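You operate a simulated robot arm through the tools that you are given. There is no shell and no other tool.

Carry out the task below with a simulated robot arm. There is one attempt and no reset: what you move stays moved.

## Task
Take the brush on the second shelf from the bottom of the blue rack and put it away on the ledge under the brush rod. Put two of the tags from the bench top of the bag rack on the shelf under the filling bench. Close the hopper lid on the filler. Turn the orange knob on the filler to 62 ml. Put three of the stones from the second shelf from the bottom of the grey rack on the middle shelf of the grey rack. Fetch the orange cap from the middle shelf of the grey rack and set it on top of the black belt roll. Shut the left green cupboard door. Take the pail from the lower shelf of the green rack and leave it on top of the beige board on the second shelf from the bottom of the grey rack. Fetch the scoop from the plank on the big heap and set it on the second shelf from the bottom of the blue rack. Do these in any order. Set down upright: pail.

It is judged by the outcome, as a careful person would: the job done as asked, and still so three seconds after it is handed in. It fails if anything else is knocked over, pushed out of place, dropped, spilled or broken. A push-on lid holds only when it is set on centred and level and pressed home; a screw cap is set on level and turned clockwise until tight.

## Robot
A 6-joint arm with a two-finger gripper on a trunk, on a base that drives. Base frame: it is fixed to the floor where the robot stands at the start and does not move with it; the origin is under the middle of the robot, x ahead of it, y to its left, z up; the surface under the hand at the start is at about z = 960. Units: mm, rad, N and s.
With the tool pointing down near the work surface it reaches from about 200 to 580 mm from the robot's upright axis, wherever it stands. Its first joint turns from -2.897 to 2.897 rad. Places, roughly: belt roll (13x13x9 cm) [600, 1200, 1000]; board (36x27x4 cm) [600, 1600, 600]; brush (13x5x7 cm) [500, 100, 600]; cap [500, 1750, 1000]; hopper lid on the filler [600, 2900, 1100]; ledge under the brush rod [-11300, 1600, 400]; left green cupboard door [-500, -1200, 1300]; middle shelf of the grey rack [600, 1400, 1000]; orange knob on the filler [600, 2800, 900]; pail (18x21x26 cm) [-1200, -1600, 200]; scoop (24x10x7 cm) [-3000, -600, 800]; second shelf of the blue rack [600, 200, 600]; shelf under the filling bench [600, 2900, 200]; stone (3x3x2 cm) [500, 1200, 600]; stone (4x4x3 cm) [400, 1400, 600]; stone (5x5x3 cm) [600, 1900, 600]; stone (6x4x3 cm) [500, 1800, 600]; tag [-500, 6250, 750]. Payload 2.45 kg.
The tool frame sits at the grasp point between the pads (the TCP): z along the fingers, y along the line on which they close. The tips reach 26 mm beyond it. The gripper opens to 96 mm. The gripper's body begins 69 mm behind the TCP.
Orientation is that of the tool frame in the base frame, as [roll, pitch, yaw] about the fixed x, y, z axes, in that order (R = Rz(yaw) Ry(pitch) Rx(roll)). With the fingers straight down and closing along the base's y, the tool's x points along the base's -x, its y along +y and its z along -z.

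## Interface
- The arm moves only by the tool play_rows. Its argument "series" is a list of rows, each a list of 3 entries, a list of its own where there are three numbers: the turn, a rotation vector about the base's x, y, z in rad, then the shift along the base's x, y, z in cm, then the gripper command, from -1 (shut) to 1 (fully open), values between in proportion. In form: [[[wx, wy, wz], [tx, ty, tz], hand], ...]. A call has 1 to 20 rows; each row shifts and turns the commanded pose from where the row before left it. Each row takes 0.2 s and may step no farther than 50 mm and 0.15 rad from the row before; otherwise, or with a gripper value out of range, the whole call is refused. A pose out of reach is approached as far as the arm can. The call stops where the force on the tool passes 40 N (or 10 N more than at its start, if that is more) or the arm is blocked; 0.2 s more then pass. The fingers move at their own pace and stop on an object; they squeeze with about 40 N. The grip force told is the motor's: it shows also when the fingers shut on nothing. Time passes only in rows, and 0.2 s behind the last, so rows that do not move let the fingers close. It gives the time, the measured TCP pose, the force on the tool (base axes), the opening and the grip force at its end, in the units of the frame above (readings bear some noise), with the torque about the TCP (base axes, N m) and any sound that the robot's microphone picked up.
- Cameras (640 x 400 px; columns grow to the right, rows downward): "scene" is now at [8.2, 106, 1113.4]; the picture's right is [-0.60, -0.80, 0.00], its down [-0.50, 0.38, -0.78] and it looks along [0.62, -0.47, -0.63] (base axes); focal length 214 px, centre (320, 200). "wrist" rides on the gripper at [82, 3, -98] in the tool frame; the picture's right is [-0.04, 1.00, 0.00], its down [-0.73, -0.03, -0.68] and it looks along [-0.68, -0.03, 0.73] (tool axes); focal length 256 px, centre (320, 200). There is no depth. A picture from a camera that has moved, and an enlarged one, comes with that camera's place and axes in the base frame and with its lens.
- get_image(camera): a new picture of that camera. No time passes.
- move_column(by): slides the trunk up (or, below 0, down) by that many mm; the arm and the scene camera ride with it, the base frame stays. It gives what a move gives, with no picture.
- drive_base(legs): drives the robot by 1 to 6 legs, each [ahead, turn to the left] in mm and rad, along the robot's own axes; the way and the turn of a leg run together, so that a leg with both is an arc; at most 1500 mm and 3.142 rad a leg. The arm and the cameras ride along, it lands a little off, and it stops where it bumps. It gives what a move gives.
- pan_tilt(pan, tilt): turns the head with the scene camera to pan (to the left, within 2.705 rad either way) and tilt (down, from -0.506 to 1.204), counted from straight ahead of the robot. It gives what a move gives.
- enlarge(camera, box): a new picture of the part [left, top, right, bottom] of that camera's present view, enlarged. No time passes.
- sign_off(): hands the job in; it is judged then, once.

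Nothing tells you exact positions but the pictures and the camera data. Unless the task says otherwise, let go and move clear before handing in.

The tools are called as name(argument=value, ...) on one line, values as JSON. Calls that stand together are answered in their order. play_rows: Moves the arm, as the interface text tells. Its arguments: {"type":"object","properties":{"series":{"type":"array","items":{"type":"array"}}},"required":["series"]} The other tools are called the same way: move_column (by) slides the trunk up or down; drive_base (legs) drives the base; pan_tilt (pan, tilt) turns the head that bears the scene camera; get_image (camera) takes a picture; enlarge (camera, box) takes an enlarged picture of a part of a camera's view; sign_off () hands the job in.

At the start:

```text
t: 0.0
tool_pos: [415.2, 170.6, 999.9]
ee_rot: [-3.14, 0.001, 3.141]
contact_force: [0.5, 1.2, 0.1]
ft_torque: [-0.01, -0.01, 0.02]
opening: 96.2
grip_force: 0.0
trunk travel left (down, up): [-150.0, 0.0]
robot x, y, heading: [2.0, 3.3, 0.003]
head pan, tilt: [-0.649, 0.681]
```

scene: 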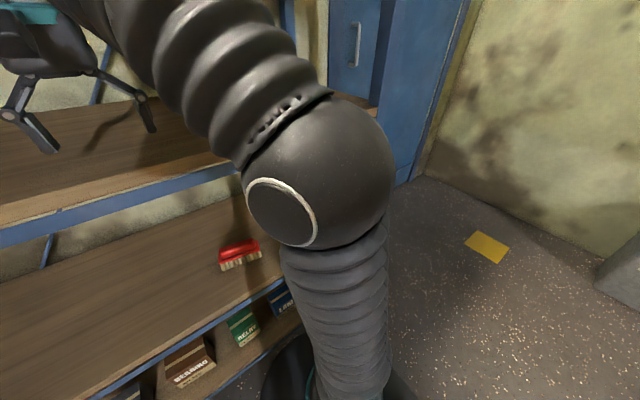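
wrist: 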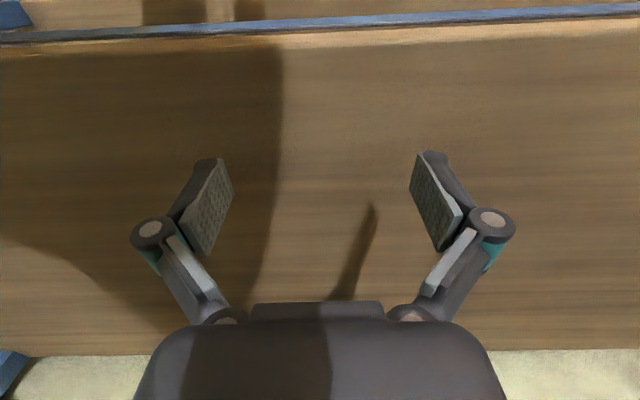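

I see the arm over the blue rack, with the red brush on a lower shelf to the right. First I'll look around with the head to understand the scene.

pan_tilt(pan=0, tilt=0.5)

get_image(camera="scene")

pan_tilt(pan=1.2, tilt=0.3)

get_image(camera="scene")

pan_tilt(pan=2.4, tilt=0.3)

get_image(camera="scene")

pan_tilt(pan=-1.2, tilt=0.3)

get_image(camera="scene")

pan_tilt(pan=-2.4, tilt=0.3)

get_image(camera="scene")

```text
t: 1.0
tool_pos: [417.1, 170.0, 998.9]
ee_rot: [3.141, -0.001, 3.141]
contact_force: [0.2, 0.4, -0.5]
ft_torque: [-0.02, -0.01, 0.02]
opening: 95.9
grip_force: 0.1
trunk travel left (down, up): [-150.0, 0.0]
robot x, y, heading: [0.2, 1.0, -0.003]
head pan, tilt: [0.0, 0.499]
```

```text
taken
camera scene: at [30.9, 157.7, 1129.3], right [0.0, -1.0, 0.0], down [-0.48, 0.0, -0.88], along [0.88, 0.0, -0.48], focal length 214 px, centre (320, 200)
```

scene: 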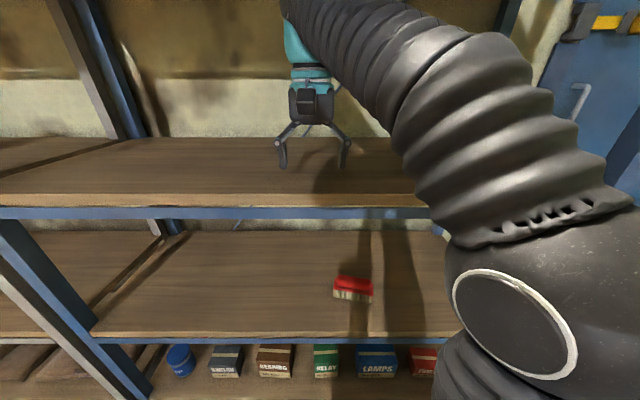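

```text
t: 2.4
tool_pos: [415.9, 170.9, 1000.3]
ee_rot: [-3.141, 0.001, -3.14]
contact_force: [-0.6, -0.2, 0.1]
ft_torque: [0.0, 0.01, 0.03]
opening: 96.1
grip_force: 0.0
trunk travel left (down, up): [-150.0, 0.0]
robot x, y, heading: [0.3, -2.3, 0.006]
head pan, tilt: [1.201, 0.3]
```

```text
taken
camera scene: at [-26.2, 244.8, 1147.7], right [0.93, -0.36, 0.0], down [-0.11, -0.28, -0.96], along [0.35, 0.89, -0.3], focal length 214 px, centre (320, 200)
```

scene: 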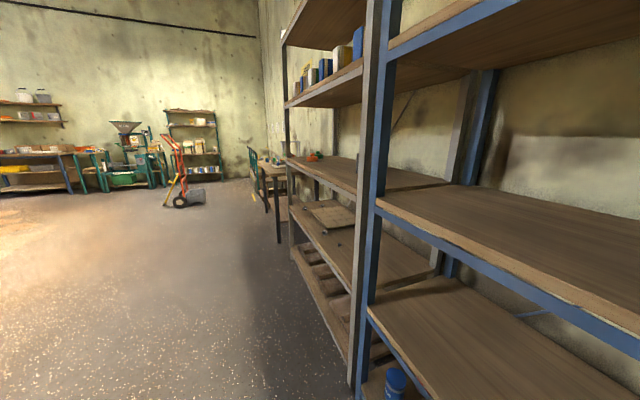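

```text
t: 3.8
tool_pos: [416.8, 169.7, 1001.0]
ee_rot: [3.141, 0.0, -3.141]
contact_force: [0.2, -1.1, -0.3]
ft_torque: [0.01, -0.02, 0.01]
opening: 95.7
grip_force: 0.1
trunk travel left (down, up): [-150.0, 0.0]
robot x, y, heading: [-1.9, 1.1, -0.007]
head pan, tilt: [2.4, 0.3]
```

```text
taken
camera scene: at [-128.8, 220.9, 1147.8], right [0.68, 0.74, 0.0], down [0.22, -0.2, -0.96], along [-0.7, 0.65, -0.3], focal length 214 px, centre (320, 200)
```

scene: 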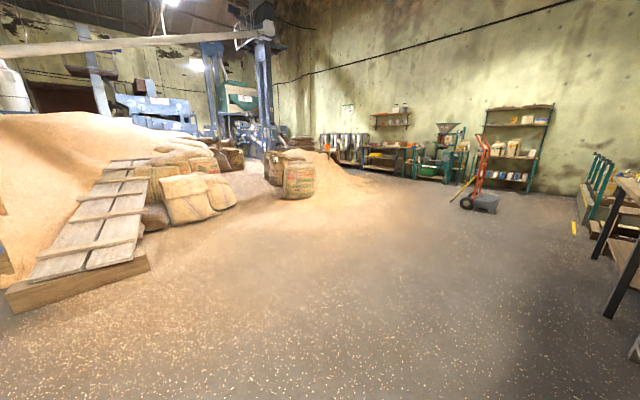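

```text
t: 6.8
tool_pos: [416.4, 170.4, 998.9]
ee_rot: [-3.141, 0.0, 3.141]
contact_force: [-0.1, 0.3, -0.1]
ft_torque: [0.0, 0.01, 0.03]
opening: 95.8
grip_force: 0.1
trunk travel left (down, up): [-150.0, 0.0]
robot x, y, heading: [-1.5, -1.6, -0.001]
head pan, tilt: [-1.201, 0.3]
```

```text
taken
camera scene: at [-26.3, 70.7, 1147.8], right [-0.93, -0.36, 0.0], down [-0.11, 0.28, -0.96], along [0.35, -0.89, -0.3], focal length 214 px, centre (320, 200)
```

scene: 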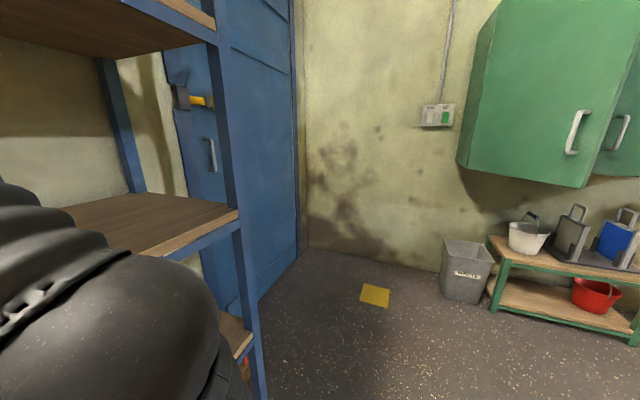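

```text
t: 8.2
tool_pos: [415.6, 170.1, 1000.4]
ee_rot: [3.14, 0.002, 3.14]
contact_force: [-0.3, 0.0, -0.8]
ft_torque: [0.0, 0.02, -0.01]
opening: 96.0
grip_force: 0.1
trunk travel left (down, up): [-150.0, 0.0]
robot x, y, heading: [1.1, 0.6, 0.004]
head pan, tilt: [-2.4, 0.3]
```

```text
taken
camera scene: at [-128.8, 94.6, 1147.8], right [-0.68, 0.74, 0.0], down [0.22, 0.2, -0.96], along [-0.7, -0.65, -0.3], focal length 214 px, centre (320, 200)
```

scene: 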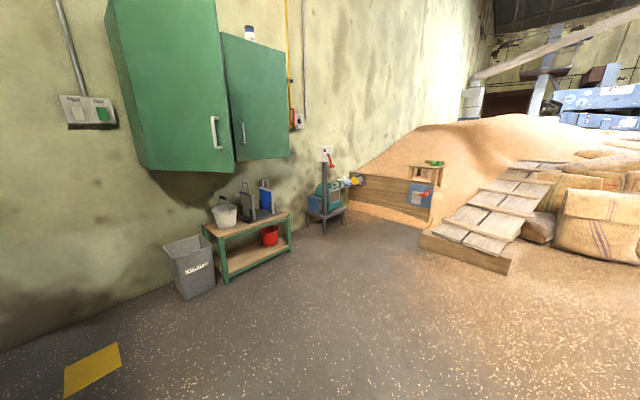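

The brush sits on the blue rack's second shelf ahead and to my right. I'll zoom in on it from two head positions to triangulate it.

pan_tilt(pan=0, tilt=0.6)

get_image(camera="scene")

enlarge(camera="scene", box=[240, 120, 480, 270])

pan_tilt(pan=-0.7, tilt=0.6)

get_image(camera="scene")

enlarge(camera="scene", box=[120, 200, 360, 350])

```text
t: 10.4
tool_pos: [416.4, 170.5, 999.9]
ee_rot: [-3.142, 0.002, 3.141]
contact_force: [0.6, -0.9, 1.5]
ft_torque: [0.01, -0.01, 0.02]
opening: 96.0
grip_force: 0.0
trunk travel left (down, up): [-150.0, 0.0]
robot x, y, heading: [-1.5, 0.4, 0.004]
head pan, tilt: [0.0, 0.6]
```

```text
taken
camera scene: at [28.3, 157.7, 1120.3], right [0.0, -1.0, 0.0], down [-0.56, 0.0, -0.83], along [0.83, 0.0, -0.56], focal length 214 px, centre (320, 200)
```

scene: 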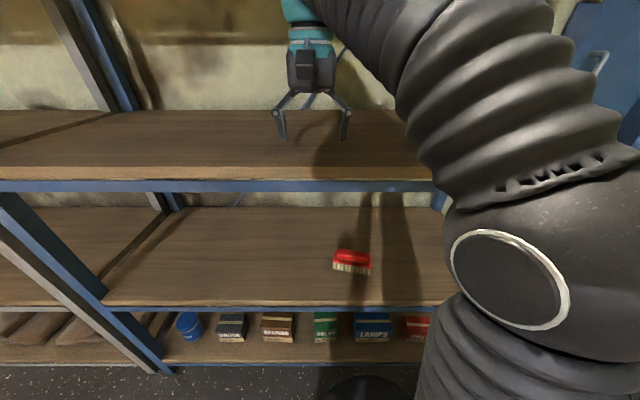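

```text
2.67 times, centred on (360, 195) of scene
camera zoom: at [28.3, 157.7, 1120.3], right [0.0, -1.0, 0.0], down [-0.56, 0.0, -0.83], along [0.83, 0.0, -0.56], focal length 572 px, centre (213, 213)
```

zoom: 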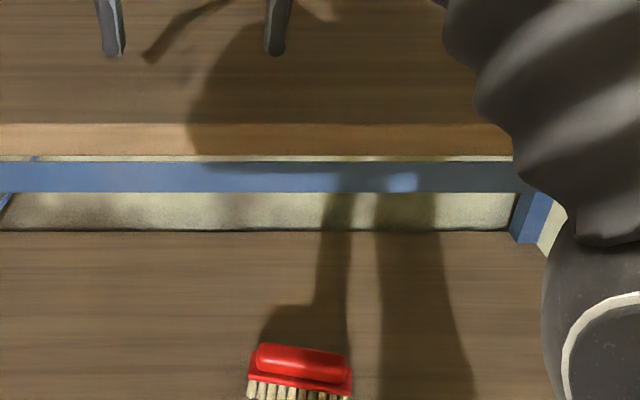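

```text
t: 11.5
tool_pos: [417.1, 170.1, 1000.2]
ee_rot: [-3.14, 0.001, -3.141]
contact_force: [0.4, 0.5, 0.1]
ft_torque: [0.04, 0.01, 0.0]
opening: 96.2
grip_force: 0.1
trunk travel left (down, up): [-150.0, 0.0]
robot x, y, heading: [-1.1, -1.0, -0.003]
head pan, tilt: [-0.7, 0.6]
```

```text
taken
camera scene: at [7.6, 100.9, 1120.3], right [-0.64, -0.77, 0.0], down [-0.43, 0.36, -0.83], along [0.63, -0.53, -0.56], focal length 214 px, centre (320, 200)
```

scene: 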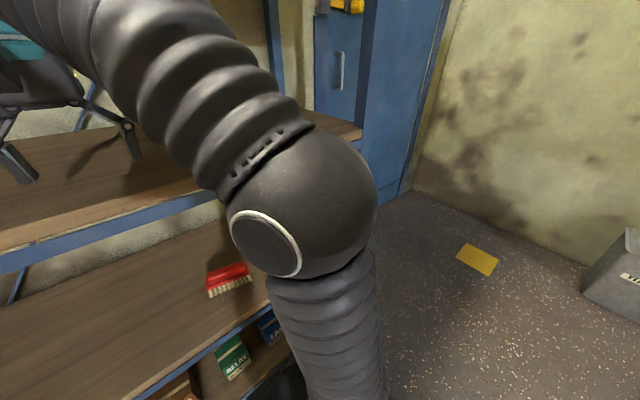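

```text
2.67 times, centred on (240, 275) of scene
camera zoom: at [7.6, 100.9, 1120.3], right [-0.64, -0.77, 0.0], down [-0.43, 0.36, -0.83], along [0.63, -0.53, -0.56], focal length 572 px, centre (533, 0)
```

zoom: 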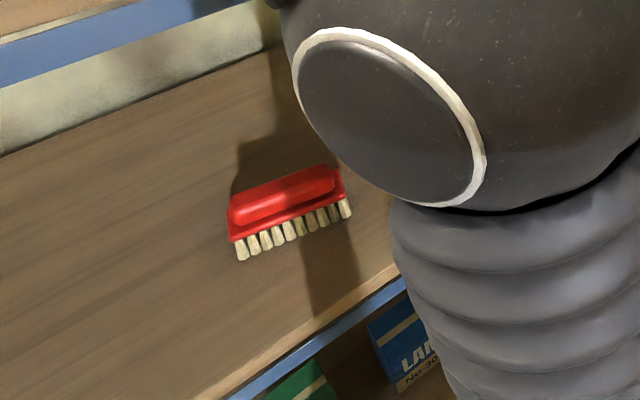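

The brush's long axis runs roughly along y, centre near (480, 55), resting on a shelf at about z 555. I need to understand the wrist geometry next, so I'll look up at the arm.

pan_tilt(pan=0, tilt=-0.2)

get_image(camera="scene")

pan_tilt(pan=-0.9, tilt=0.1)

get_image(camera="scene")

```text
t: 12.6
tool_pos: [417.1, 169.9, 1000.3]
ee_rot: [3.141, 0.0, 3.141]
contact_force: [-0.1, -0.3, -0.2]
ft_torque: [-0.01, -0.02, -0.01]
opening: 96.1
grip_force: 0.1
trunk travel left (down, up): [-150.0, 0.0]
robot x, y, heading: [2.4, 0.1, -0.004]
head pan, tilt: [0.0, -0.201]
```

```text
taken
camera scene: at [23.2, 157.7, 1192.9], right [0.0, -1.0, 0.0], down [0.2, 0.0, -0.98], along [0.98, 0.0, 0.2], focal length 214 px, centre (320, 200)
```

scene: 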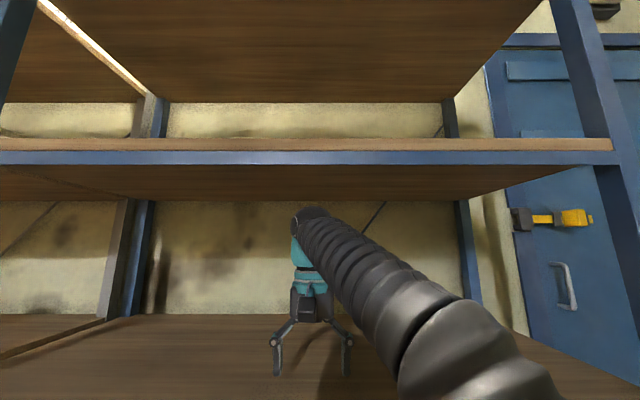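

```text
t: 13.8
tool_pos: [416.8, 170.2, 1000.1]
ee_rot: [3.14, -0.001, 3.141]
contact_force: [-0.2, -0.8, 0.2]
ft_torque: [0.03, -0.02, 0.0]
opening: 96.0
grip_force: 0.0
trunk travel left (down, up): [-150.0, 0.0]
robot x, y, heading: [3.4, -3.5, -0.0]
head pan, tilt: [-0.901, 0.099]
```

```text
taken
camera scene: at [-2.8, 85.7, 1166.5], right [-0.78, -0.62, 0.0], down [-0.06, 0.08, -1.0], along [0.62, -0.78, -0.1], focal length 214 px, centre (320, 200)
```

scene: 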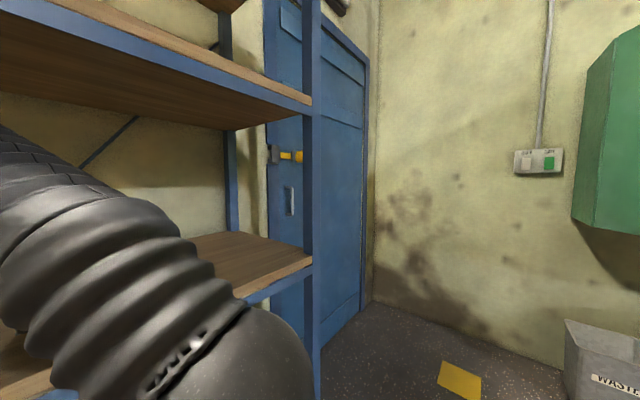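

The tool-to-wrist length is about 245 mm, so I'll approach the brush at a steep tilt. First I back off from the rack, lower the trunk, and raise the head view on the arm.

drive_base(legs=[[-400, 0]])

move_column(by=-150)

pan_tilt(pan=-0.3, tilt=0.5)

get_image(camera="scene")

```text
t: 16.3
tool_pos: [16.6, 167.2, 1000.9]
ee_rot: [3.141, 0.0, 3.127]
contact_force: [-0.6, 0.1, 0.5]
ft_torque: [-0.02, -0.04, 0.01]
opening: 96.1
grip_force: 0.1
trunk travel left (down, up): [-150.0, 0.0]
robot x, y, heading: [-403.2, -0.1, -0.017]
head pan, tilt: [-0.901, 0.099]
```

```text
t: 18.1
tool_pos: [19.0, 167.4, 850.3]
ee_rot: [-3.14, 0.001, 3.126]
contact_force: [-0.5, -0.6, 0.1]
ft_torque: [0.0, -0.01, -0.03]
opening: 96.2
grip_force: 0.2
trunk travel left (down, up): [0.0, 150.0]
robot x, y, heading: [-399.4, 2.4, -0.014]
head pan, tilt: [-0.901, 0.099]
```

```text
t: 19.1
tool_pos: [17.6, 167.7, 850.9]
ee_rot: [3.141, 0.001, 3.127]
contact_force: [-0.2, -0.2, 1.1]
ft_torque: [-0.01, -0.01, 0.0]
opening: 96.0
grip_force: 0.0
trunk travel left (down, up): [0.0, 150.0]
robot x, y, heading: [-399.3, 2.9, -0.012]
head pan, tilt: [-0.3, 0.499]
```

```text
taken
camera scene: at [-371.8, 133.0, 979.4], right [-0.31, -0.95, 0.0], down [-0.45, 0.15, -0.88], along [0.84, -0.27, -0.48], focal length 214 px, centre (320, 200)
```

scene: 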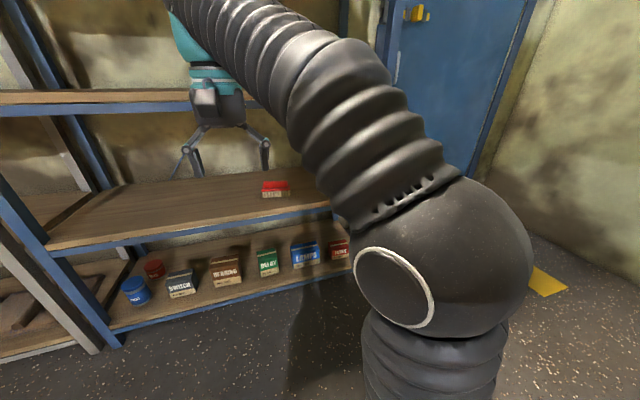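

Clear of the rack now. I'll reorient the gripper in open space: yaw about −100° then tilt 55°, so the pads close across the brush's width.

play_rows(series=[[[0, 0, -0.1447], [0.54, -0.57, -0.9], 1], [[0, 0, -0.1447], [0.54, -0.57, -0.9], 1], [[0, 0, -0.1447], [0.54, -0.57, -0.9], 1], [[0, 0, -0.1447], [0.54, -0.57, -0.9], 1], [[0, 0, -0.1447], [0.54, -0.57, -0.9], 1], [[0, 0, -0.1447], [0.54, -0.57, -0.9], 1], [[0, 0, -0.1447], [0.54, -0.57, -0.9], 1], [[0, 0, -0.1447], [0.54, -0.57, -0.9], 1], [[0, 0, -0.1447], [0.54, -0.57, -0.9], 1], [[0, 0, -0.1447], [0.54, -0.57, -0.9], 1], [[0, 0, -0.1447], [0.54, -0.57, -0.9], 1], [[0, 0, -0.1447], [0.54, -0.57, -0.9], 1], [[0.134, -0.025, 0], [0.54, -0.57, -0.9], 1], [[0.134, -0.025, 0], [0.54, -0.57, -0.9], 1], [[0.134, -0.025, 0], [0.54, -0.57, -0.9], 1], [[0.134, -0.025, 0], [0.54, -0.57, -0.9], 1], [[0.134, -0.025, 0], [0.54, -0.57, -0.9], 1], [[0.134, -0.025, 0], [0.54, -0.57, -0.9], 1], [[0.134, -0.025, 0], [0.54, -0.57, -0.9], 1]])

get_image(camera="scene")

get_image(camera="wrist")

```text
t: 23.1
tool_pos: [121.5, 58.2, 678.4]
ee_rot: [3.13, -0.956, 1.398]
contact_force: [-0.3, 0.0, 0.3]
ft_torque: [-0.01, -0.03, 0.0]
opening: 96.0
grip_force: 0.0
trunk travel left (down, up): [0.0, 150.0]
robot x, y, heading: [-403.6, 6.3, -0.017]
head pan, tilt: [-0.3, 0.499]
```

```text
taken
camera scene: at [-371.8, 133.0, 979.4], right [-0.31, -0.95, 0.0], down [-0.46, 0.15, -0.88], along [0.84, -0.27, -0.48], focal length 214 px, centre (320, 200)
```

scene: 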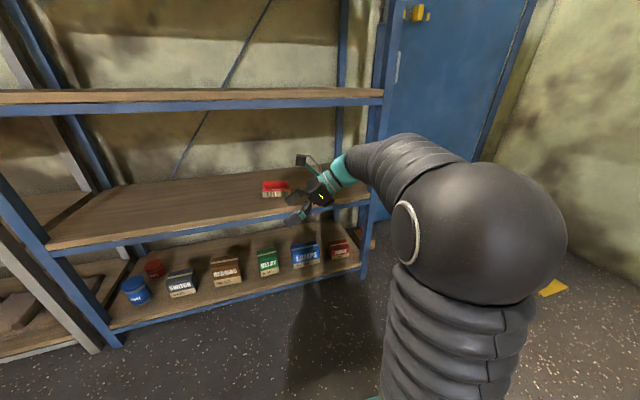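

```text
taken
camera wrist: at [117.8, 26.3, 803.2], right [0.98, -0.2, -0.03], down [-0.2, -0.96, -0.21], along [0.02, 0.21, -0.98], focal length 256 px, centre (320, 200)
```

wrist: 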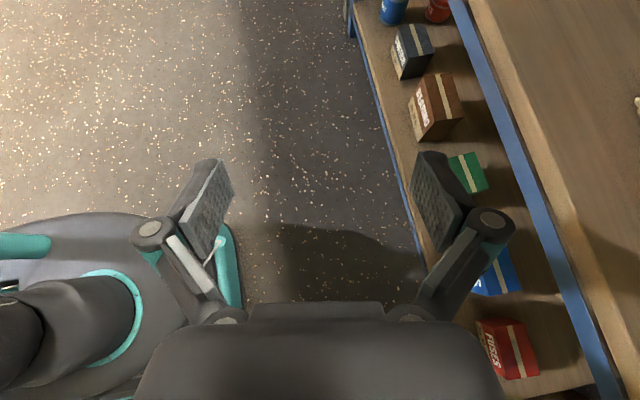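

The reoriented pose works. Lowering slightly, then driving forward 320 mm to bring the gripper between the shelves above the brush.

play_rows(series=[[[0, 0, 0], [0, 0.5, -0.8], 1], [[0, 0, 0], [0, 0.5, -0.8], 1]])

drive_base(legs=[[320, 0.017]])

get_image(camera="wrist")

get_image(camera="scene")

```text
t: 23.7
tool_pos: [121.5, 68.9, 662.2]
ee_rot: [3.135, -0.956, 1.398]
contact_force: [0.0, 0.7, -0.4]
ft_torque: [0.02, -0.01, -0.01]
opening: 96.3
grip_force: 0.1
trunk travel left (down, up): [0.0, 150.0]
robot x, y, heading: [-398.7, 3.6, -0.012]
head pan, tilt: [-0.3, 0.499]
```

```text
t: 25.8
tool_pos: [442.4, 78.7, 662.1]
ee_rot: [3.135, -0.954, 1.418]
contact_force: [1.0, -0.9, 0.2]
ft_torque: [0.01, 0.01, 0.0]
opening: 96.3
grip_force: 0.1
trunk travel left (down, up): [0.0, 150.0]
robot x, y, heading: [-76.4, 5.4, 0.01]
head pan, tilt: [-0.3, 0.499]
```

```text
taken
camera wrist: at [440.1, 46.1, 786.5], right [0.98, -0.18, -0.03], down [-0.18, -0.96, -0.21], along [0.01, 0.21, -0.98], focal length 256 px, centre (320, 200)
```

wrist: 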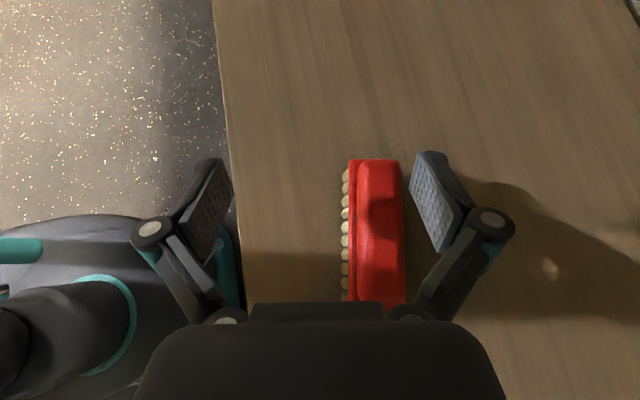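

```text
taken
camera scene: at [-51.2, 132.7, 979.4], right [-0.29, -0.96, 0.0], down [-0.46, 0.14, -0.88], along [0.84, -0.25, -0.48], focal length 214 px, centre (320, 200)
```

scene: 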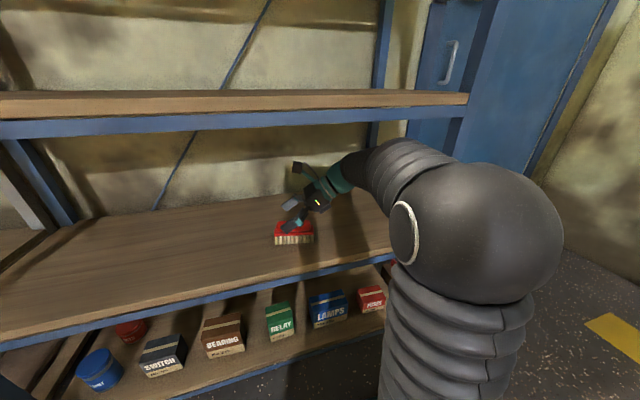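

The brush is right under the gripper, offset about +37 mm in x. I'll lift slightly, align and check before descending.

play_rows(series=[[[0, 0, -0.03], [0, 0, 1.0], 1], [[0, 0, -0.04], [1.8, -0.9, 0], 1], [[0, 0, 0], [1.9, -0.9, 0], 1], [[0, 0, 0], [0, 0, 0], 1]])

get_image(camera="wrist")

```text
t: 26.8
tool_pos: [480.2, 60.2, 670.9]
ee_rot: [3.136, -0.955, 1.348]
contact_force: [0.1, 0.2, 0.8]
ft_torque: [0.0, -0.03, -0.01]
opening: 96.0
grip_force: 0.0
trunk travel left (down, up): [0.0, 150.0]
robot x, y, heading: [-78.7, 3.6, 0.005]
head pan, tilt: [-0.3, 0.499]
```

```text
taken
camera wrist: at [475.4, 28.2, 795.3], right [0.97, -0.25, -0.03], down [-0.25, -0.95, -0.21], along [0.02, 0.21, -0.98], focal length 256 px, centre (320, 200)
```

wrist: 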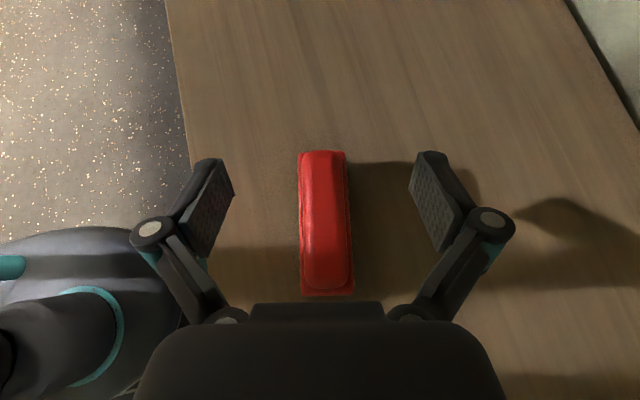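

Brush is centred between the fingers. Descending and closing.

play_rows(series=[[[0, 0, 0], [0, 0, -2], 1], [[0, 0, 0], [0, 0, -2], 1], [[0, 0, 0], [0, 0, -2], 1], [[0, 0, 0], [0, 0, -1.7], 1], [[0, 0, 0], [0, 0, 0], 0.2], [[0, 0, 0], [0, 0, 0], -0.2], [[0, 0, 0], [0, 0, 0], -0.6], [[0, 0, 0], [0, 0, 0], -1], [[0, 0, 0], [0, 0, 0], -1], [[0, 0, 0], [0, 0, 0], -1]])

get_image(camera="wrist")

```text
t: 29.0
tool_pos: [480.0, 59.7, 595.3]
ee_rot: [3.135, -0.953, 1.348]
contact_force: [-0.6, 0.1, 0.7]
ft_torque: [0.1, -0.01, -0.01]
opening: 47.2
grip_force: 40.2
trunk travel left (down, up): [0.0, 150.0]
robot x, y, heading: [-76.2, 2.0, 0.006]
head pan, tilt: [-0.3, 0.499]
```

```text
taken
camera wrist: at [474.7, 27.2, 719.3], right [0.97, -0.25, -0.03], down [-0.25, -0.95, -0.21], along [0.03, 0.21, -0.98], focal length 256 px, centre (320, 200)
```

wrist: 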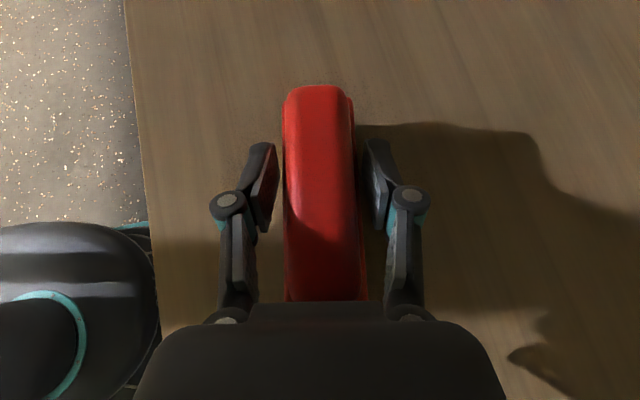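

Gripped the brush plate firmly. Lifting and backing out of the rack.

play_rows(series=[[[0, 0, 0], [0, 0, 1.5], -1], [[0, 0, 0], [0, 0, 2], -1], [[0, 0, 0], [0, 0, 2], -1], [[0, 0, 0], [0, 0, 1], -1]])

drive_base(legs=[[-600, 0]])

pan_tilt(pan=2.7, tilt=0.1)

get_image(camera="scene")

get_image(camera="wrist")

```text
t: 30.0
tool_pos: [480.7, 62.1, 659.3]
ee_rot: [3.135, -0.956, 1.349]
contact_force: [-0.1, -0.1, -0.9]
ft_torque: [0.01, 0.0, 0.0]
opening: 47.7
grip_force: 40.2
trunk travel left (down, up): [0.0, 150.0]
robot x, y, heading: [-77.3, -1.4, 0.006]
head pan, tilt: [-0.3, 0.499]
```

```text
t: 33.4
tool_pos: [-119.0, 56.5, 659.8]
ee_rot: [3.134, -0.956, 1.343]
contact_force: [0.4, -0.4, -1.9]
ft_torque: [0.0, 0.03, 0.02]
opening: 47.5
grip_force: 40.1
trunk travel left (down, up): [0.0, 150.0]
robot x, y, heading: [-677.6, 2.9, 0.006]
head pan, tilt: [-0.3, 0.499]
```

```text
t: 36.0
tool_pos: [-119.4, 55.0, 659.4]
ee_rot: [3.134, -0.954, 1.342]
contact_force: [0.4, 0.6, -0.8]
ft_torque: [0.01, 0.01, -0.02]
opening: 47.2
grip_force: 39.5
trunk travel left (down, up): [0.0, 150.0]
robot x, y, heading: [-675.3, -0.4, 0.002]
head pan, tilt: [2.7, 0.099]
```

```text
taken
camera scene: at [-819.8, 194.8, 1016.5], right [0.42, 0.91, 0.0], down [0.09, -0.04, -1.0], along [-0.9, 0.42, -0.1], focal length 214 px, centre (320, 200)
```

scene: 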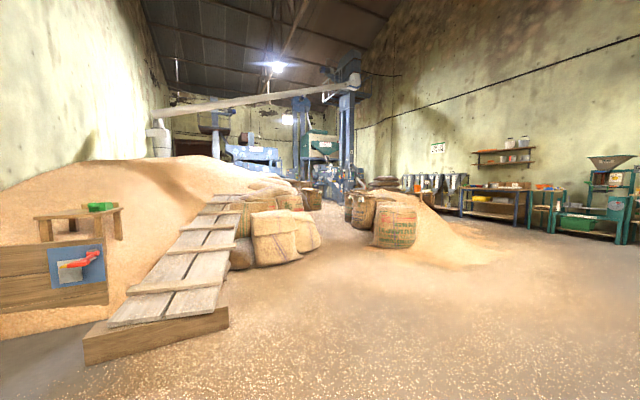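

```text
taken
camera wrist: at [-123.9, 23.4, 783.8], right [0.97, -0.25, -0.03], down [-0.25, -0.94, -0.21], along [0.03, 0.21, -0.98], focal length 256 px, centre (320, 200)
```

wrist: 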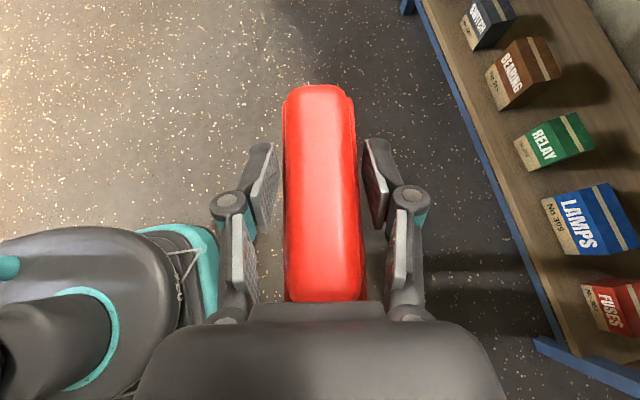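

The brush is held. The far ledge lies beyond the sacks; there's a passage between the two sack groups. I'll turn toward it and advance in stages.

drive_base(legs=[[0, 2.53], [1400, 0]])

pan_tilt(pan=0.2, tilt=0.15)

get_image(camera="scene")

enlarge(camera="scene", box=[160, 100, 480, 300])

```text
t: 49.0
tool_pos: [-2335.4, 1043.7, 660.5]
ee_rot: [3.136, -0.954, -2.394]
contact_force: [0.2, 0.6, -1.0]
ft_torque: [0.03, -0.02, -0.02]
opening: 47.3
grip_force: 40.1
trunk travel left (down, up): [0.0, 150.0]
robot x, y, heading: [-1842.0, 781.5, 2.545]
head pan, tilt: [2.7, 0.099]
```

```text
t: 51.3
tool_pos: [-2336.3, 1044.9, 659.1]
ee_rot: [3.135, -0.956, -2.397]
contact_force: [-0.3, 0.5, -0.4]
ft_torque: [-0.02, 0.04, 0.0]
opening: 47.1
grip_force: 40.0
trunk travel left (down, up): [0.0, 150.0]
robot x, y, heading: [-1841.6, 775.2, 2.553]
head pan, tilt: [0.201, 0.15]
```

```text
taken
camera scene: at [-1967.4, 649.6, 1011.8], right [0.38, 0.92, 0.0], down [0.14, -0.06, -0.99], along [-0.91, 0.38, -0.15], focal length 214 px, centre (320, 200)
```

scene: 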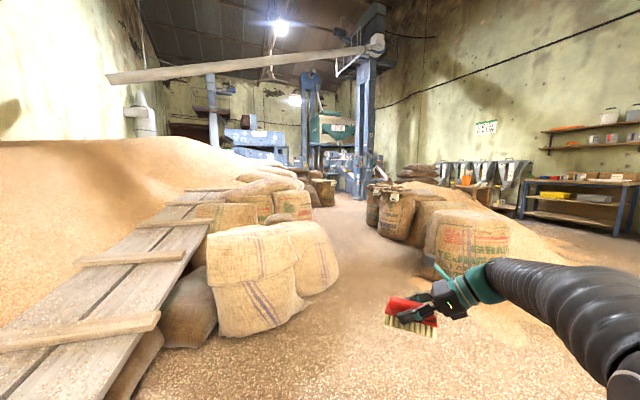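

```text
2.00 times, centred on (320, 200) of scene
camera zoom: at [-1967.4, 649.6, 1011.8], right [0.38, 0.92, 0.0], down [0.14, -0.06, -0.99], along [-0.91, 0.38, -0.15], focal length 429 px, centre (320, 200)
```

zoom: 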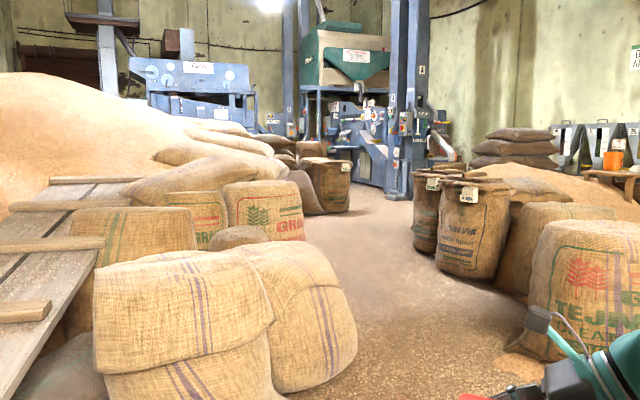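

There's a roughly 0.85 m passage between sacks ahead. I'll line up with it at a waypoint and re-look.

drive_base(legs=[[0, -0.159], [1150, 0], [0, 0.374]])

pan_tilt(pan=0.0, tilt=0.35)

get_image(camera="scene")

pan_tilt(pan=-1.2, tilt=1.0)

get_image(camera="scene")

pan_tilt(pan=1.2, tilt=1.0)

get_image(camera="scene")

```text
t: 59.0
tool_pos: [-3217.5, 1729.7, 659.0]
ee_rot: [3.135, -0.955, -2.196]
contact_force: [0.2, -0.2, -1.2]
ft_torque: [0.02, -0.02, 0.02]
opening: 47.4
grip_force: 40.1
trunk travel left (down, up): [0.0, 150.0]
robot x, y, heading: [-2681.2, 1565.6, 2.744]
head pan, tilt: [0.201, 0.15]
```

```text
t: 59.7
tool_pos: [-3219.0, 1729.1, 660.0]
ee_rot: [3.135, -0.954, -2.194]
contact_force: [1.0, 0.1, -1.2]
ft_torque: [-0.06, 0.01, 0.02]
opening: 47.2
grip_force: 39.9
trunk travel left (down, up): [0.0, 150.0]
robot x, y, heading: [-2680.8, 1570.9, 2.748]
head pan, tilt: [0.0, 0.351]
```

```text
taken
camera scene: at [-2773.2, 1434.7, 993.1], right [0.38, 0.92, 0.0], down [0.32, -0.13, -0.94], along [-0.87, 0.36, -0.34], focal length 214 px, centre (320, 200)
```

scene: 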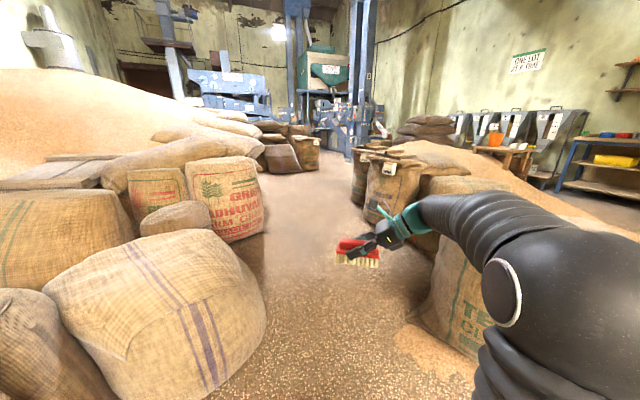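

```text
t: 61.1
tool_pos: [-3218.1, 1730.1, 660.1]
ee_rot: [3.134, -0.954, -2.194]
contact_force: [-0.3, 0.5, -0.7]
ft_torque: [0.0, 0.03, 0.0]
opening: 47.1
grip_force: 40.3
trunk travel left (down, up): [0.0, 150.0]
robot x, y, heading: [-2682.6, 1566.1, 2.747]
head pan, tilt: [-1.201, 1.0]
```

```text
taken
camera scene: at [-2685.7, 1468.8, 938.3], right [1.0, -0.02, 0.0], down [-0.02, -0.84, -0.54], along [0.01, 0.54, -0.84], focal length 214 px, centre (320, 200)
```

scene: 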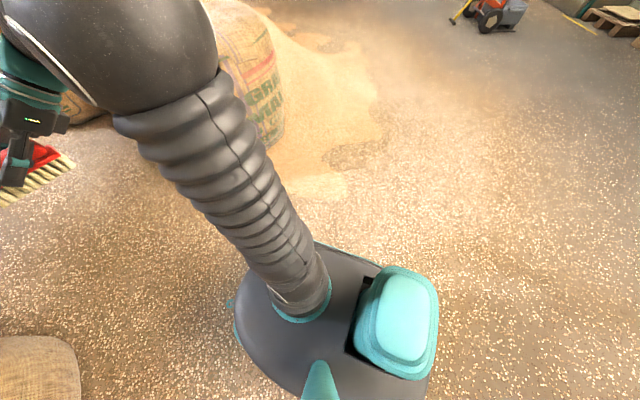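

```text
t: 63.3
tool_pos: [-3218.9, 1729.9, 661.1]
ee_rot: [3.136, -0.955, -2.194]
contact_force: [0.1, 0.2, -1.3]
ft_torque: [-0.05, -0.01, -0.01]
opening: 47.2
grip_force: 39.9
trunk travel left (down, up): [0.0, 150.0]
robot x, y, heading: [-2679.0, 1568.5, 2.75]
head pan, tilt: [1.201, 1.0]
```

```text
taken
camera scene: at [-2735.3, 1348.8, 938.3], right [-0.72, 0.69, 0.0], down [0.58, 0.61, -0.54], along [-0.37, -0.39, -0.84], focal length 214 px, centre (320, 200)
```

scene: 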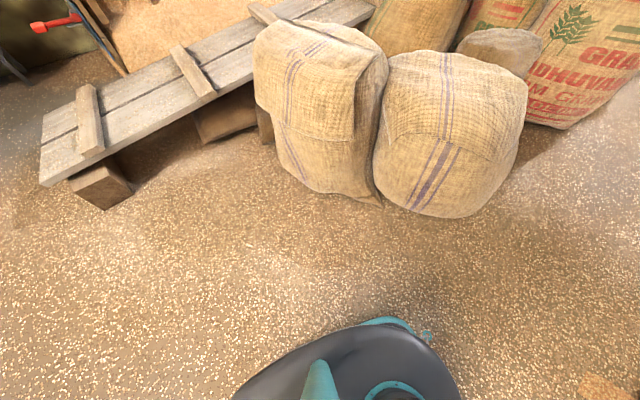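

The heading is centred in the passage. Driving through it.

drive_base(legs=[[1000, 0.03], [1000, 0.02]])

pan_tilt(pan=0.3, tilt=0.2)

get_image(camera="scene")

enlarge(camera="scene", box=[160, 70, 480, 270])

```text
t: 73.2
tool_pos: [-5088.3, 2358.1, 660.2]
ee_rot: [3.134, -0.955, -2.097]
contact_force: [-0.9, 0.0, -1.3]
ft_torque: [0.0, -0.04, 0.01]
opening: 46.9
grip_force: 40.3
trunk travel left (down, up): [0.0, 150.0]
robot x, y, heading: [-4540.4, 2248.3, 2.847]
head pan, tilt: [1.201, 1.0]
```

```text
t: 74.4
tool_pos: [-5088.4, 2357.8, 660.4]
ee_rot: [3.135, -0.955, -2.096]
contact_force: [0.5, 0.7, -1.3]
ft_torque: [-0.01, -0.03, 0.01]
opening: 47.2
grip_force: 40.0
trunk travel left (down, up): [0.0, 150.0]
robot x, y, heading: [-4537.9, 2250.9, 2.849]
head pan, tilt: [0.3, 0.201]
```

```text
taken
camera scene: at [-4621.1, 2080.2, 1007.0], right [-0.01, 1.0, 0.0], down [0.2, 0.0, -0.98], along [-0.98, -0.01, -0.2], focal length 214 px, centre (320, 200)
```

scene: 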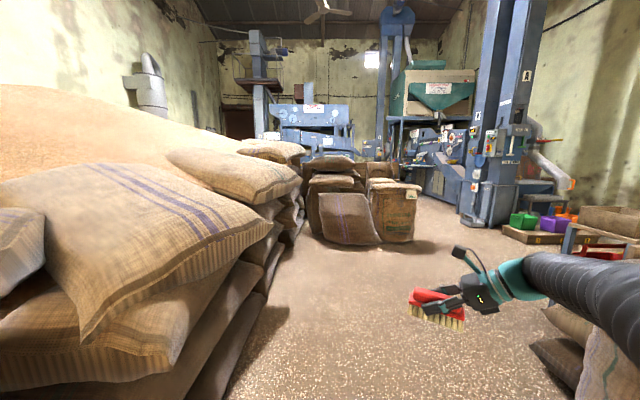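

```text
2.00 times, centred on (320, 170) of scene
camera zoom: at [-4621.1, 2080.2, 1007.0], right [-0.01, 1.0, 0.0], down [0.2, 0.0, -0.98], along [-0.98, -0.01, -0.2], focal length 429 px, centre (320, 260)
```

zoom: 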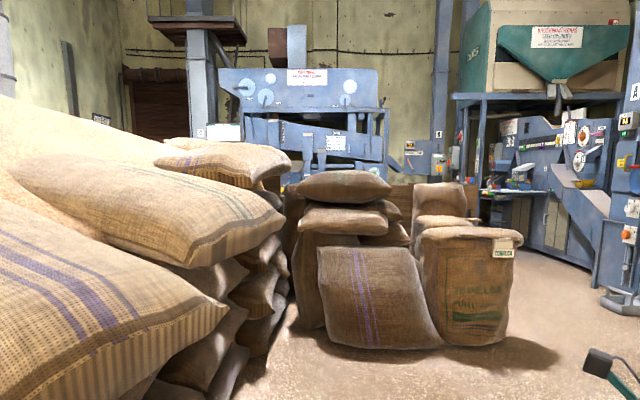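

The way ahead runs to the right around the standing sack. I'll proceed in two legs and look again.

drive_base(legs=[[0, 0.106], [1079, 0], [0, -0.522], [1300, 0]])

pan_tilt(pan=0.5, tilt=0.2)

get_image(camera="scene")

enlarge(camera="scene", box=[120, 70, 440, 270])

```text
t: 88.0
tool_pos: [-7009.0, 3642.1, 660.6]
ee_rot: [3.134, -0.955, -2.537]
contact_force: [-0.2, -0.2, -1.0]
ft_torque: [-0.01, -0.01, -0.01]
opening: 47.0
grip_force: 40.1
trunk travel left (down, up): [0.0, 150.0]
robot x, y, heading: [-6557.5, 3310.7, 2.403]
head pan, tilt: [0.3, 0.201]
```

```text
t: 88.7
tool_pos: [-7009.2, 3641.9, 660.0]
ee_rot: [3.136, -0.955, -2.537]
contact_force: [0.3, -0.1, -1.3]
ft_torque: [0.01, 0.0, -0.01]
opening: 47.0
grip_force: 39.6
trunk travel left (down, up): [0.0, 150.0]
robot x, y, heading: [-6557.7, 3303.7, 2.408]
head pan, tilt: [0.499, 0.201]
```

```text
taken
camera scene: at [-6711.1, 3173.9, 1007.1], right [0.23, 0.97, 0.0], down [0.19, -0.05, -0.98], along [-0.95, 0.23, -0.2], focal length 214 px, centre (320, 200)
```

scene: 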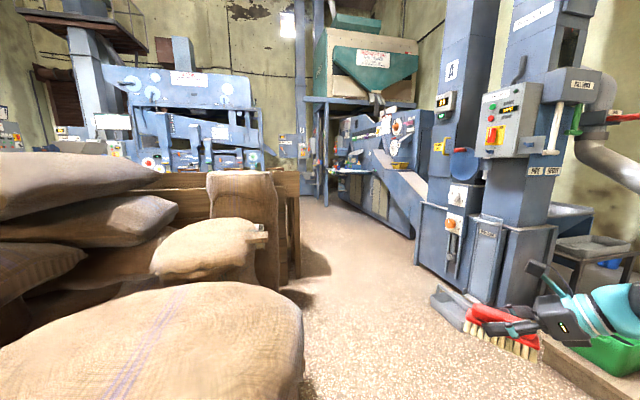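

```text
2.00 times, centred on (280, 170) of scene
camera zoom: at [-6711.1, 3173.9, 1007.1], right [0.23, 0.97, 0.0], down [0.19, -0.05, -0.98], along [-0.95, 0.23, -0.2], focal length 429 px, centre (400, 260)
```

zoom: 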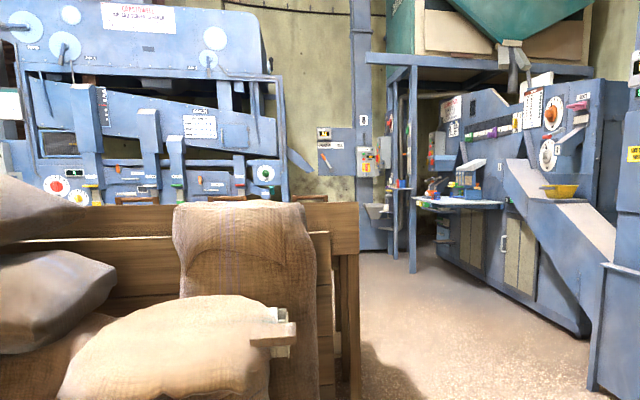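

Next: past the fence end between the fence post and the blue machine on the right, then around to the left.

drive_base(legs=[[0, 0.091], [830, 0], [0, 0.642], [1400, 0]])

pan_tilt(pan=0.6, tilt=0.2)

get_image(camera="scene")

enlarge(camera="scene", box=[120, 100, 440, 300])

```text
t: 101.8
tool_pos: [-9159.1, 3733.0, 659.4]
ee_rot: [3.133, -0.955, -1.8]
contact_force: [0.1, 0.5, -1.3]
ft_torque: [-0.01, 0.02, -0.01]
opening: 47.3
grip_force: 39.4
trunk travel left (down, up): [0.0, 150.0]
robot x, y, heading: [-8603.3, 3788.4, -3.134]
head pan, tilt: [0.499, 0.201]
```

```text
t: 102.5
tool_pos: [-9160.3, 3731.7, 658.8]
ee_rot: [3.136, -0.954, -1.797]
contact_force: [0.3, 1.1, -2.1]
ft_torque: [0.02, 0.01, -0.03]
opening: 47.0
grip_force: 39.6
trunk travel left (down, up): [0.0, 150.0]
robot x, y, heading: [-8604.0, 3792.8, -3.136]
head pan, tilt: [0.6, 0.201]
```

```text
taken
camera scene: at [-8619.1, 3580.9, 1007.1], right [-0.57, 0.82, 0.0], down [0.16, 0.11, -0.98], along [-0.81, -0.56, -0.2], focal length 214 px, centre (320, 200)
```

scene: 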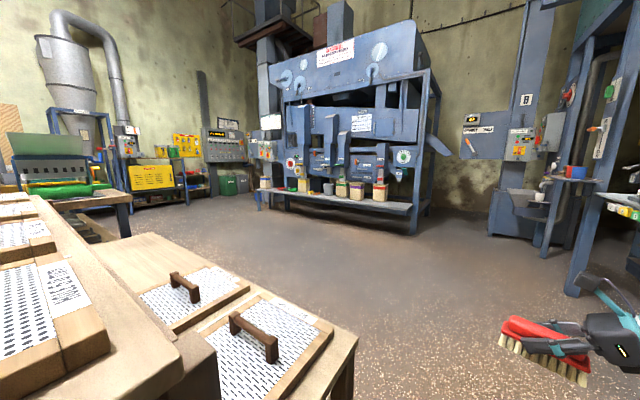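

```text
2.00 times, centred on (280, 200) of scene
camera zoom: at [-8619.1, 3580.9, 1007.1], right [-0.57, 0.82, 0.0], down [0.16, 0.11, -0.98], along [-0.81, -0.56, -0.2], focal length 429 px, centre (400, 200)
```

zoom: 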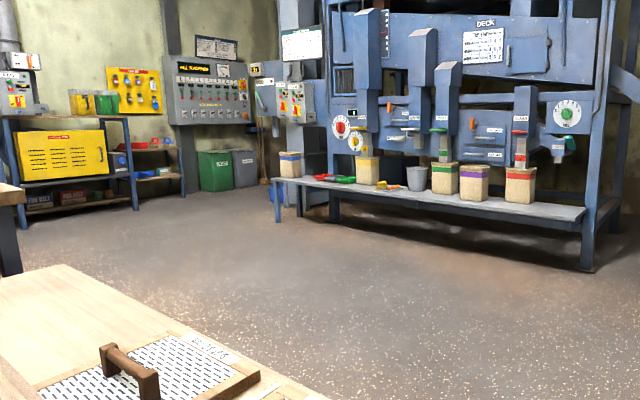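

The ledge appears to be the bench in front of the blue separator, near some coloured items. Zooming in.

enlarge(camera="scene", box=[250, 140, 350, 215])

enlarge(camera="scene", box=[330, 130, 430, 205])

```text
5.33 times, centred on (300, 178) of scene
camera zoom: at [-8619.1, 3580.9, 1007.1], right [-0.57, 0.82, 0.0], down [0.16, 0.11, -0.98], along [-0.81, -0.56, -0.2], focal length 1144 px, centre (427, 320)
```

zoom: 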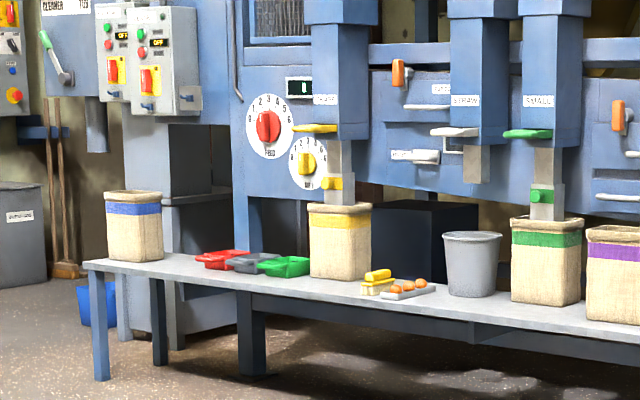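

```text
5.33 times, centred on (380, 168) of scene
camera zoom: at [-8619.1, 3580.9, 1007.1], right [-0.57, 0.82, 0.0], down [0.16, 0.11, -0.98], along [-0.81, -0.56, -0.2], focal length 1144 px, centre (0, 373)
```

zoom: 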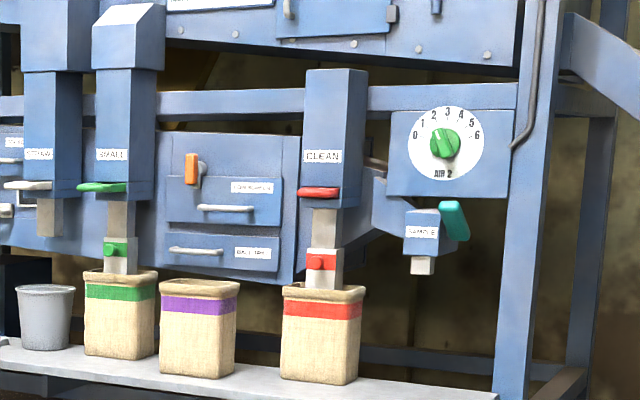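

The bench in front of the separator seems to be the ledge, but I want a closer look for a "brush rod". Driving round the sieve table.

drive_base(legs=[[1250, 0], [0, 0.97], [1000, 0]])

pan_tilt(pan=0.2, tilt=0.25)

get_image(camera="scene")

enlarge(camera="scene", box=[160, 100, 480, 300])

```text
t: 116.1
tool_pos: [-10660.2, 2444.1, 659.1]
ee_rot: [3.134, -0.954, -0.815]
contact_force: [0.0, 0.4, -1.9]
ft_torque: [0.0, -0.01, -0.03]
opening: 47.2
grip_force: 39.8
trunk travel left (down, up): [0.0, 150.0]
robot x, y, heading: [-10397.7, 2939.1, -2.155]
head pan, tilt: [0.6, 0.201]
```

```text
t: 117.0
tool_pos: [-10661.2, 2445.3, 659.7]
ee_rot: [3.133, -0.953, -0.816]
contact_force: [0.2, -1.0, -1.2]
ft_torque: [0.05, -0.03, 0.04]
opening: 47.4
grip_force: 40.0
trunk travel left (down, up): [0.0, 150.0]
robot x, y, heading: [-10398.7, 2941.6, -2.153]
head pan, tilt: [0.201, 0.25]
```

```text
taken
camera scene: at [-10270.1, 2816.4, 1002.5], right [-0.93, 0.37, 0.0], down [0.09, 0.23, -0.97], along [-0.36, -0.9, -0.25], focal length 214 px, centre (320, 200)
```

scene: 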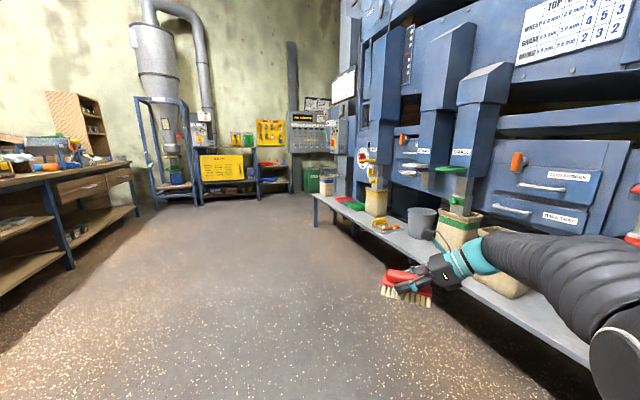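

```text
2.00 times, centred on (320, 200) of scene
camera zoom: at [-10270.1, 2816.4, 1002.5], right [-0.93, 0.37, 0.0], down [0.09, 0.23, -0.97], along [-0.36, -0.9, -0.25], focal length 429 px, centre (320, 200)
```

zoom: 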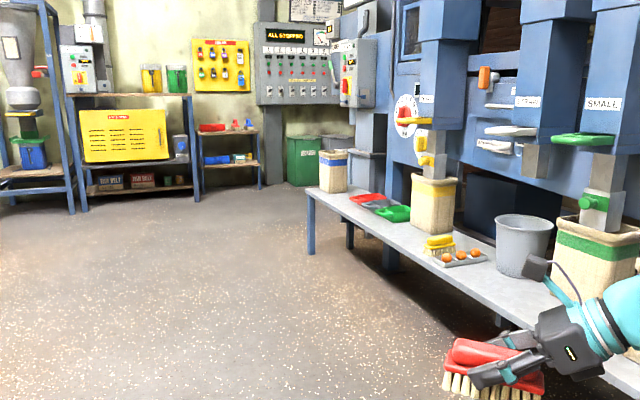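

enlarge(camera="scene", box=[350, 130, 480, 240])

pan_tilt(pan=-0.5, tilt=0.1)

get_image(camera="scene")

```text
3.64 times, centred on (415, 185) of scene
camera zoom: at [-10270.1, 2816.4, 1002.5], right [-0.93, 0.37, 0.0], down [0.09, 0.23, -0.97], along [-0.36, -0.9, -0.25], focal length 780 px, centre (-26, 254)
```

zoom: 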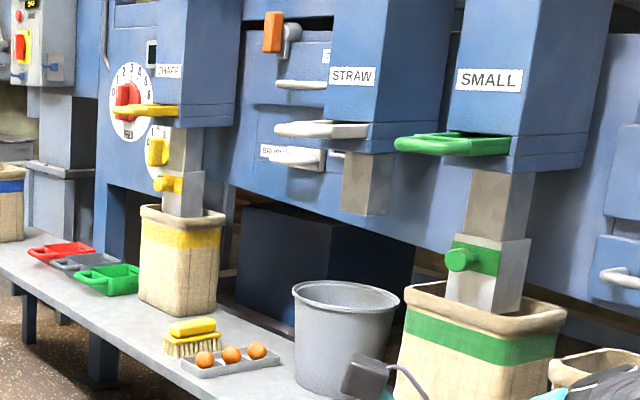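

```text
t: 118.0
tool_pos: [-10660.6, 2444.8, 659.5]
ee_rot: [3.134, -0.955, -0.815]
contact_force: [0.7, -0.6, -1.7]
ft_torque: [-0.02, 0.01, 0.0]
opening: 47.2
grip_force: 40.2
trunk travel left (down, up): [0.0, 150.0]
robot x, y, heading: [-10403.2, 2939.7, -2.156]
head pan, tilt: [-0.499, 0.099]
```

```text
taken
camera scene: at [-10316.5, 2859.9, 1016.4], right [-0.47, 0.88, 0.0], down [0.09, 0.05, -0.99], along [-0.88, -0.47, -0.1], focal length 214 px, centre (320, 200)
```

scene: 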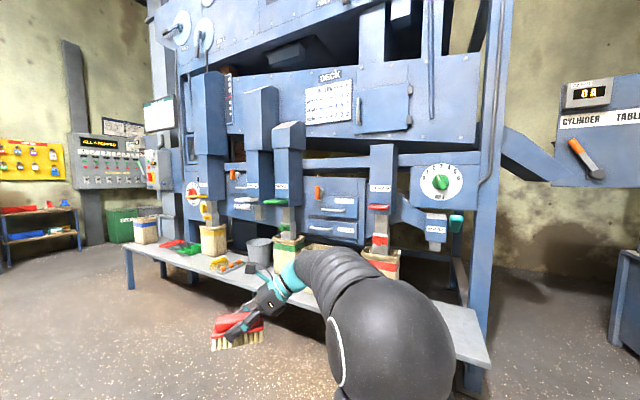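

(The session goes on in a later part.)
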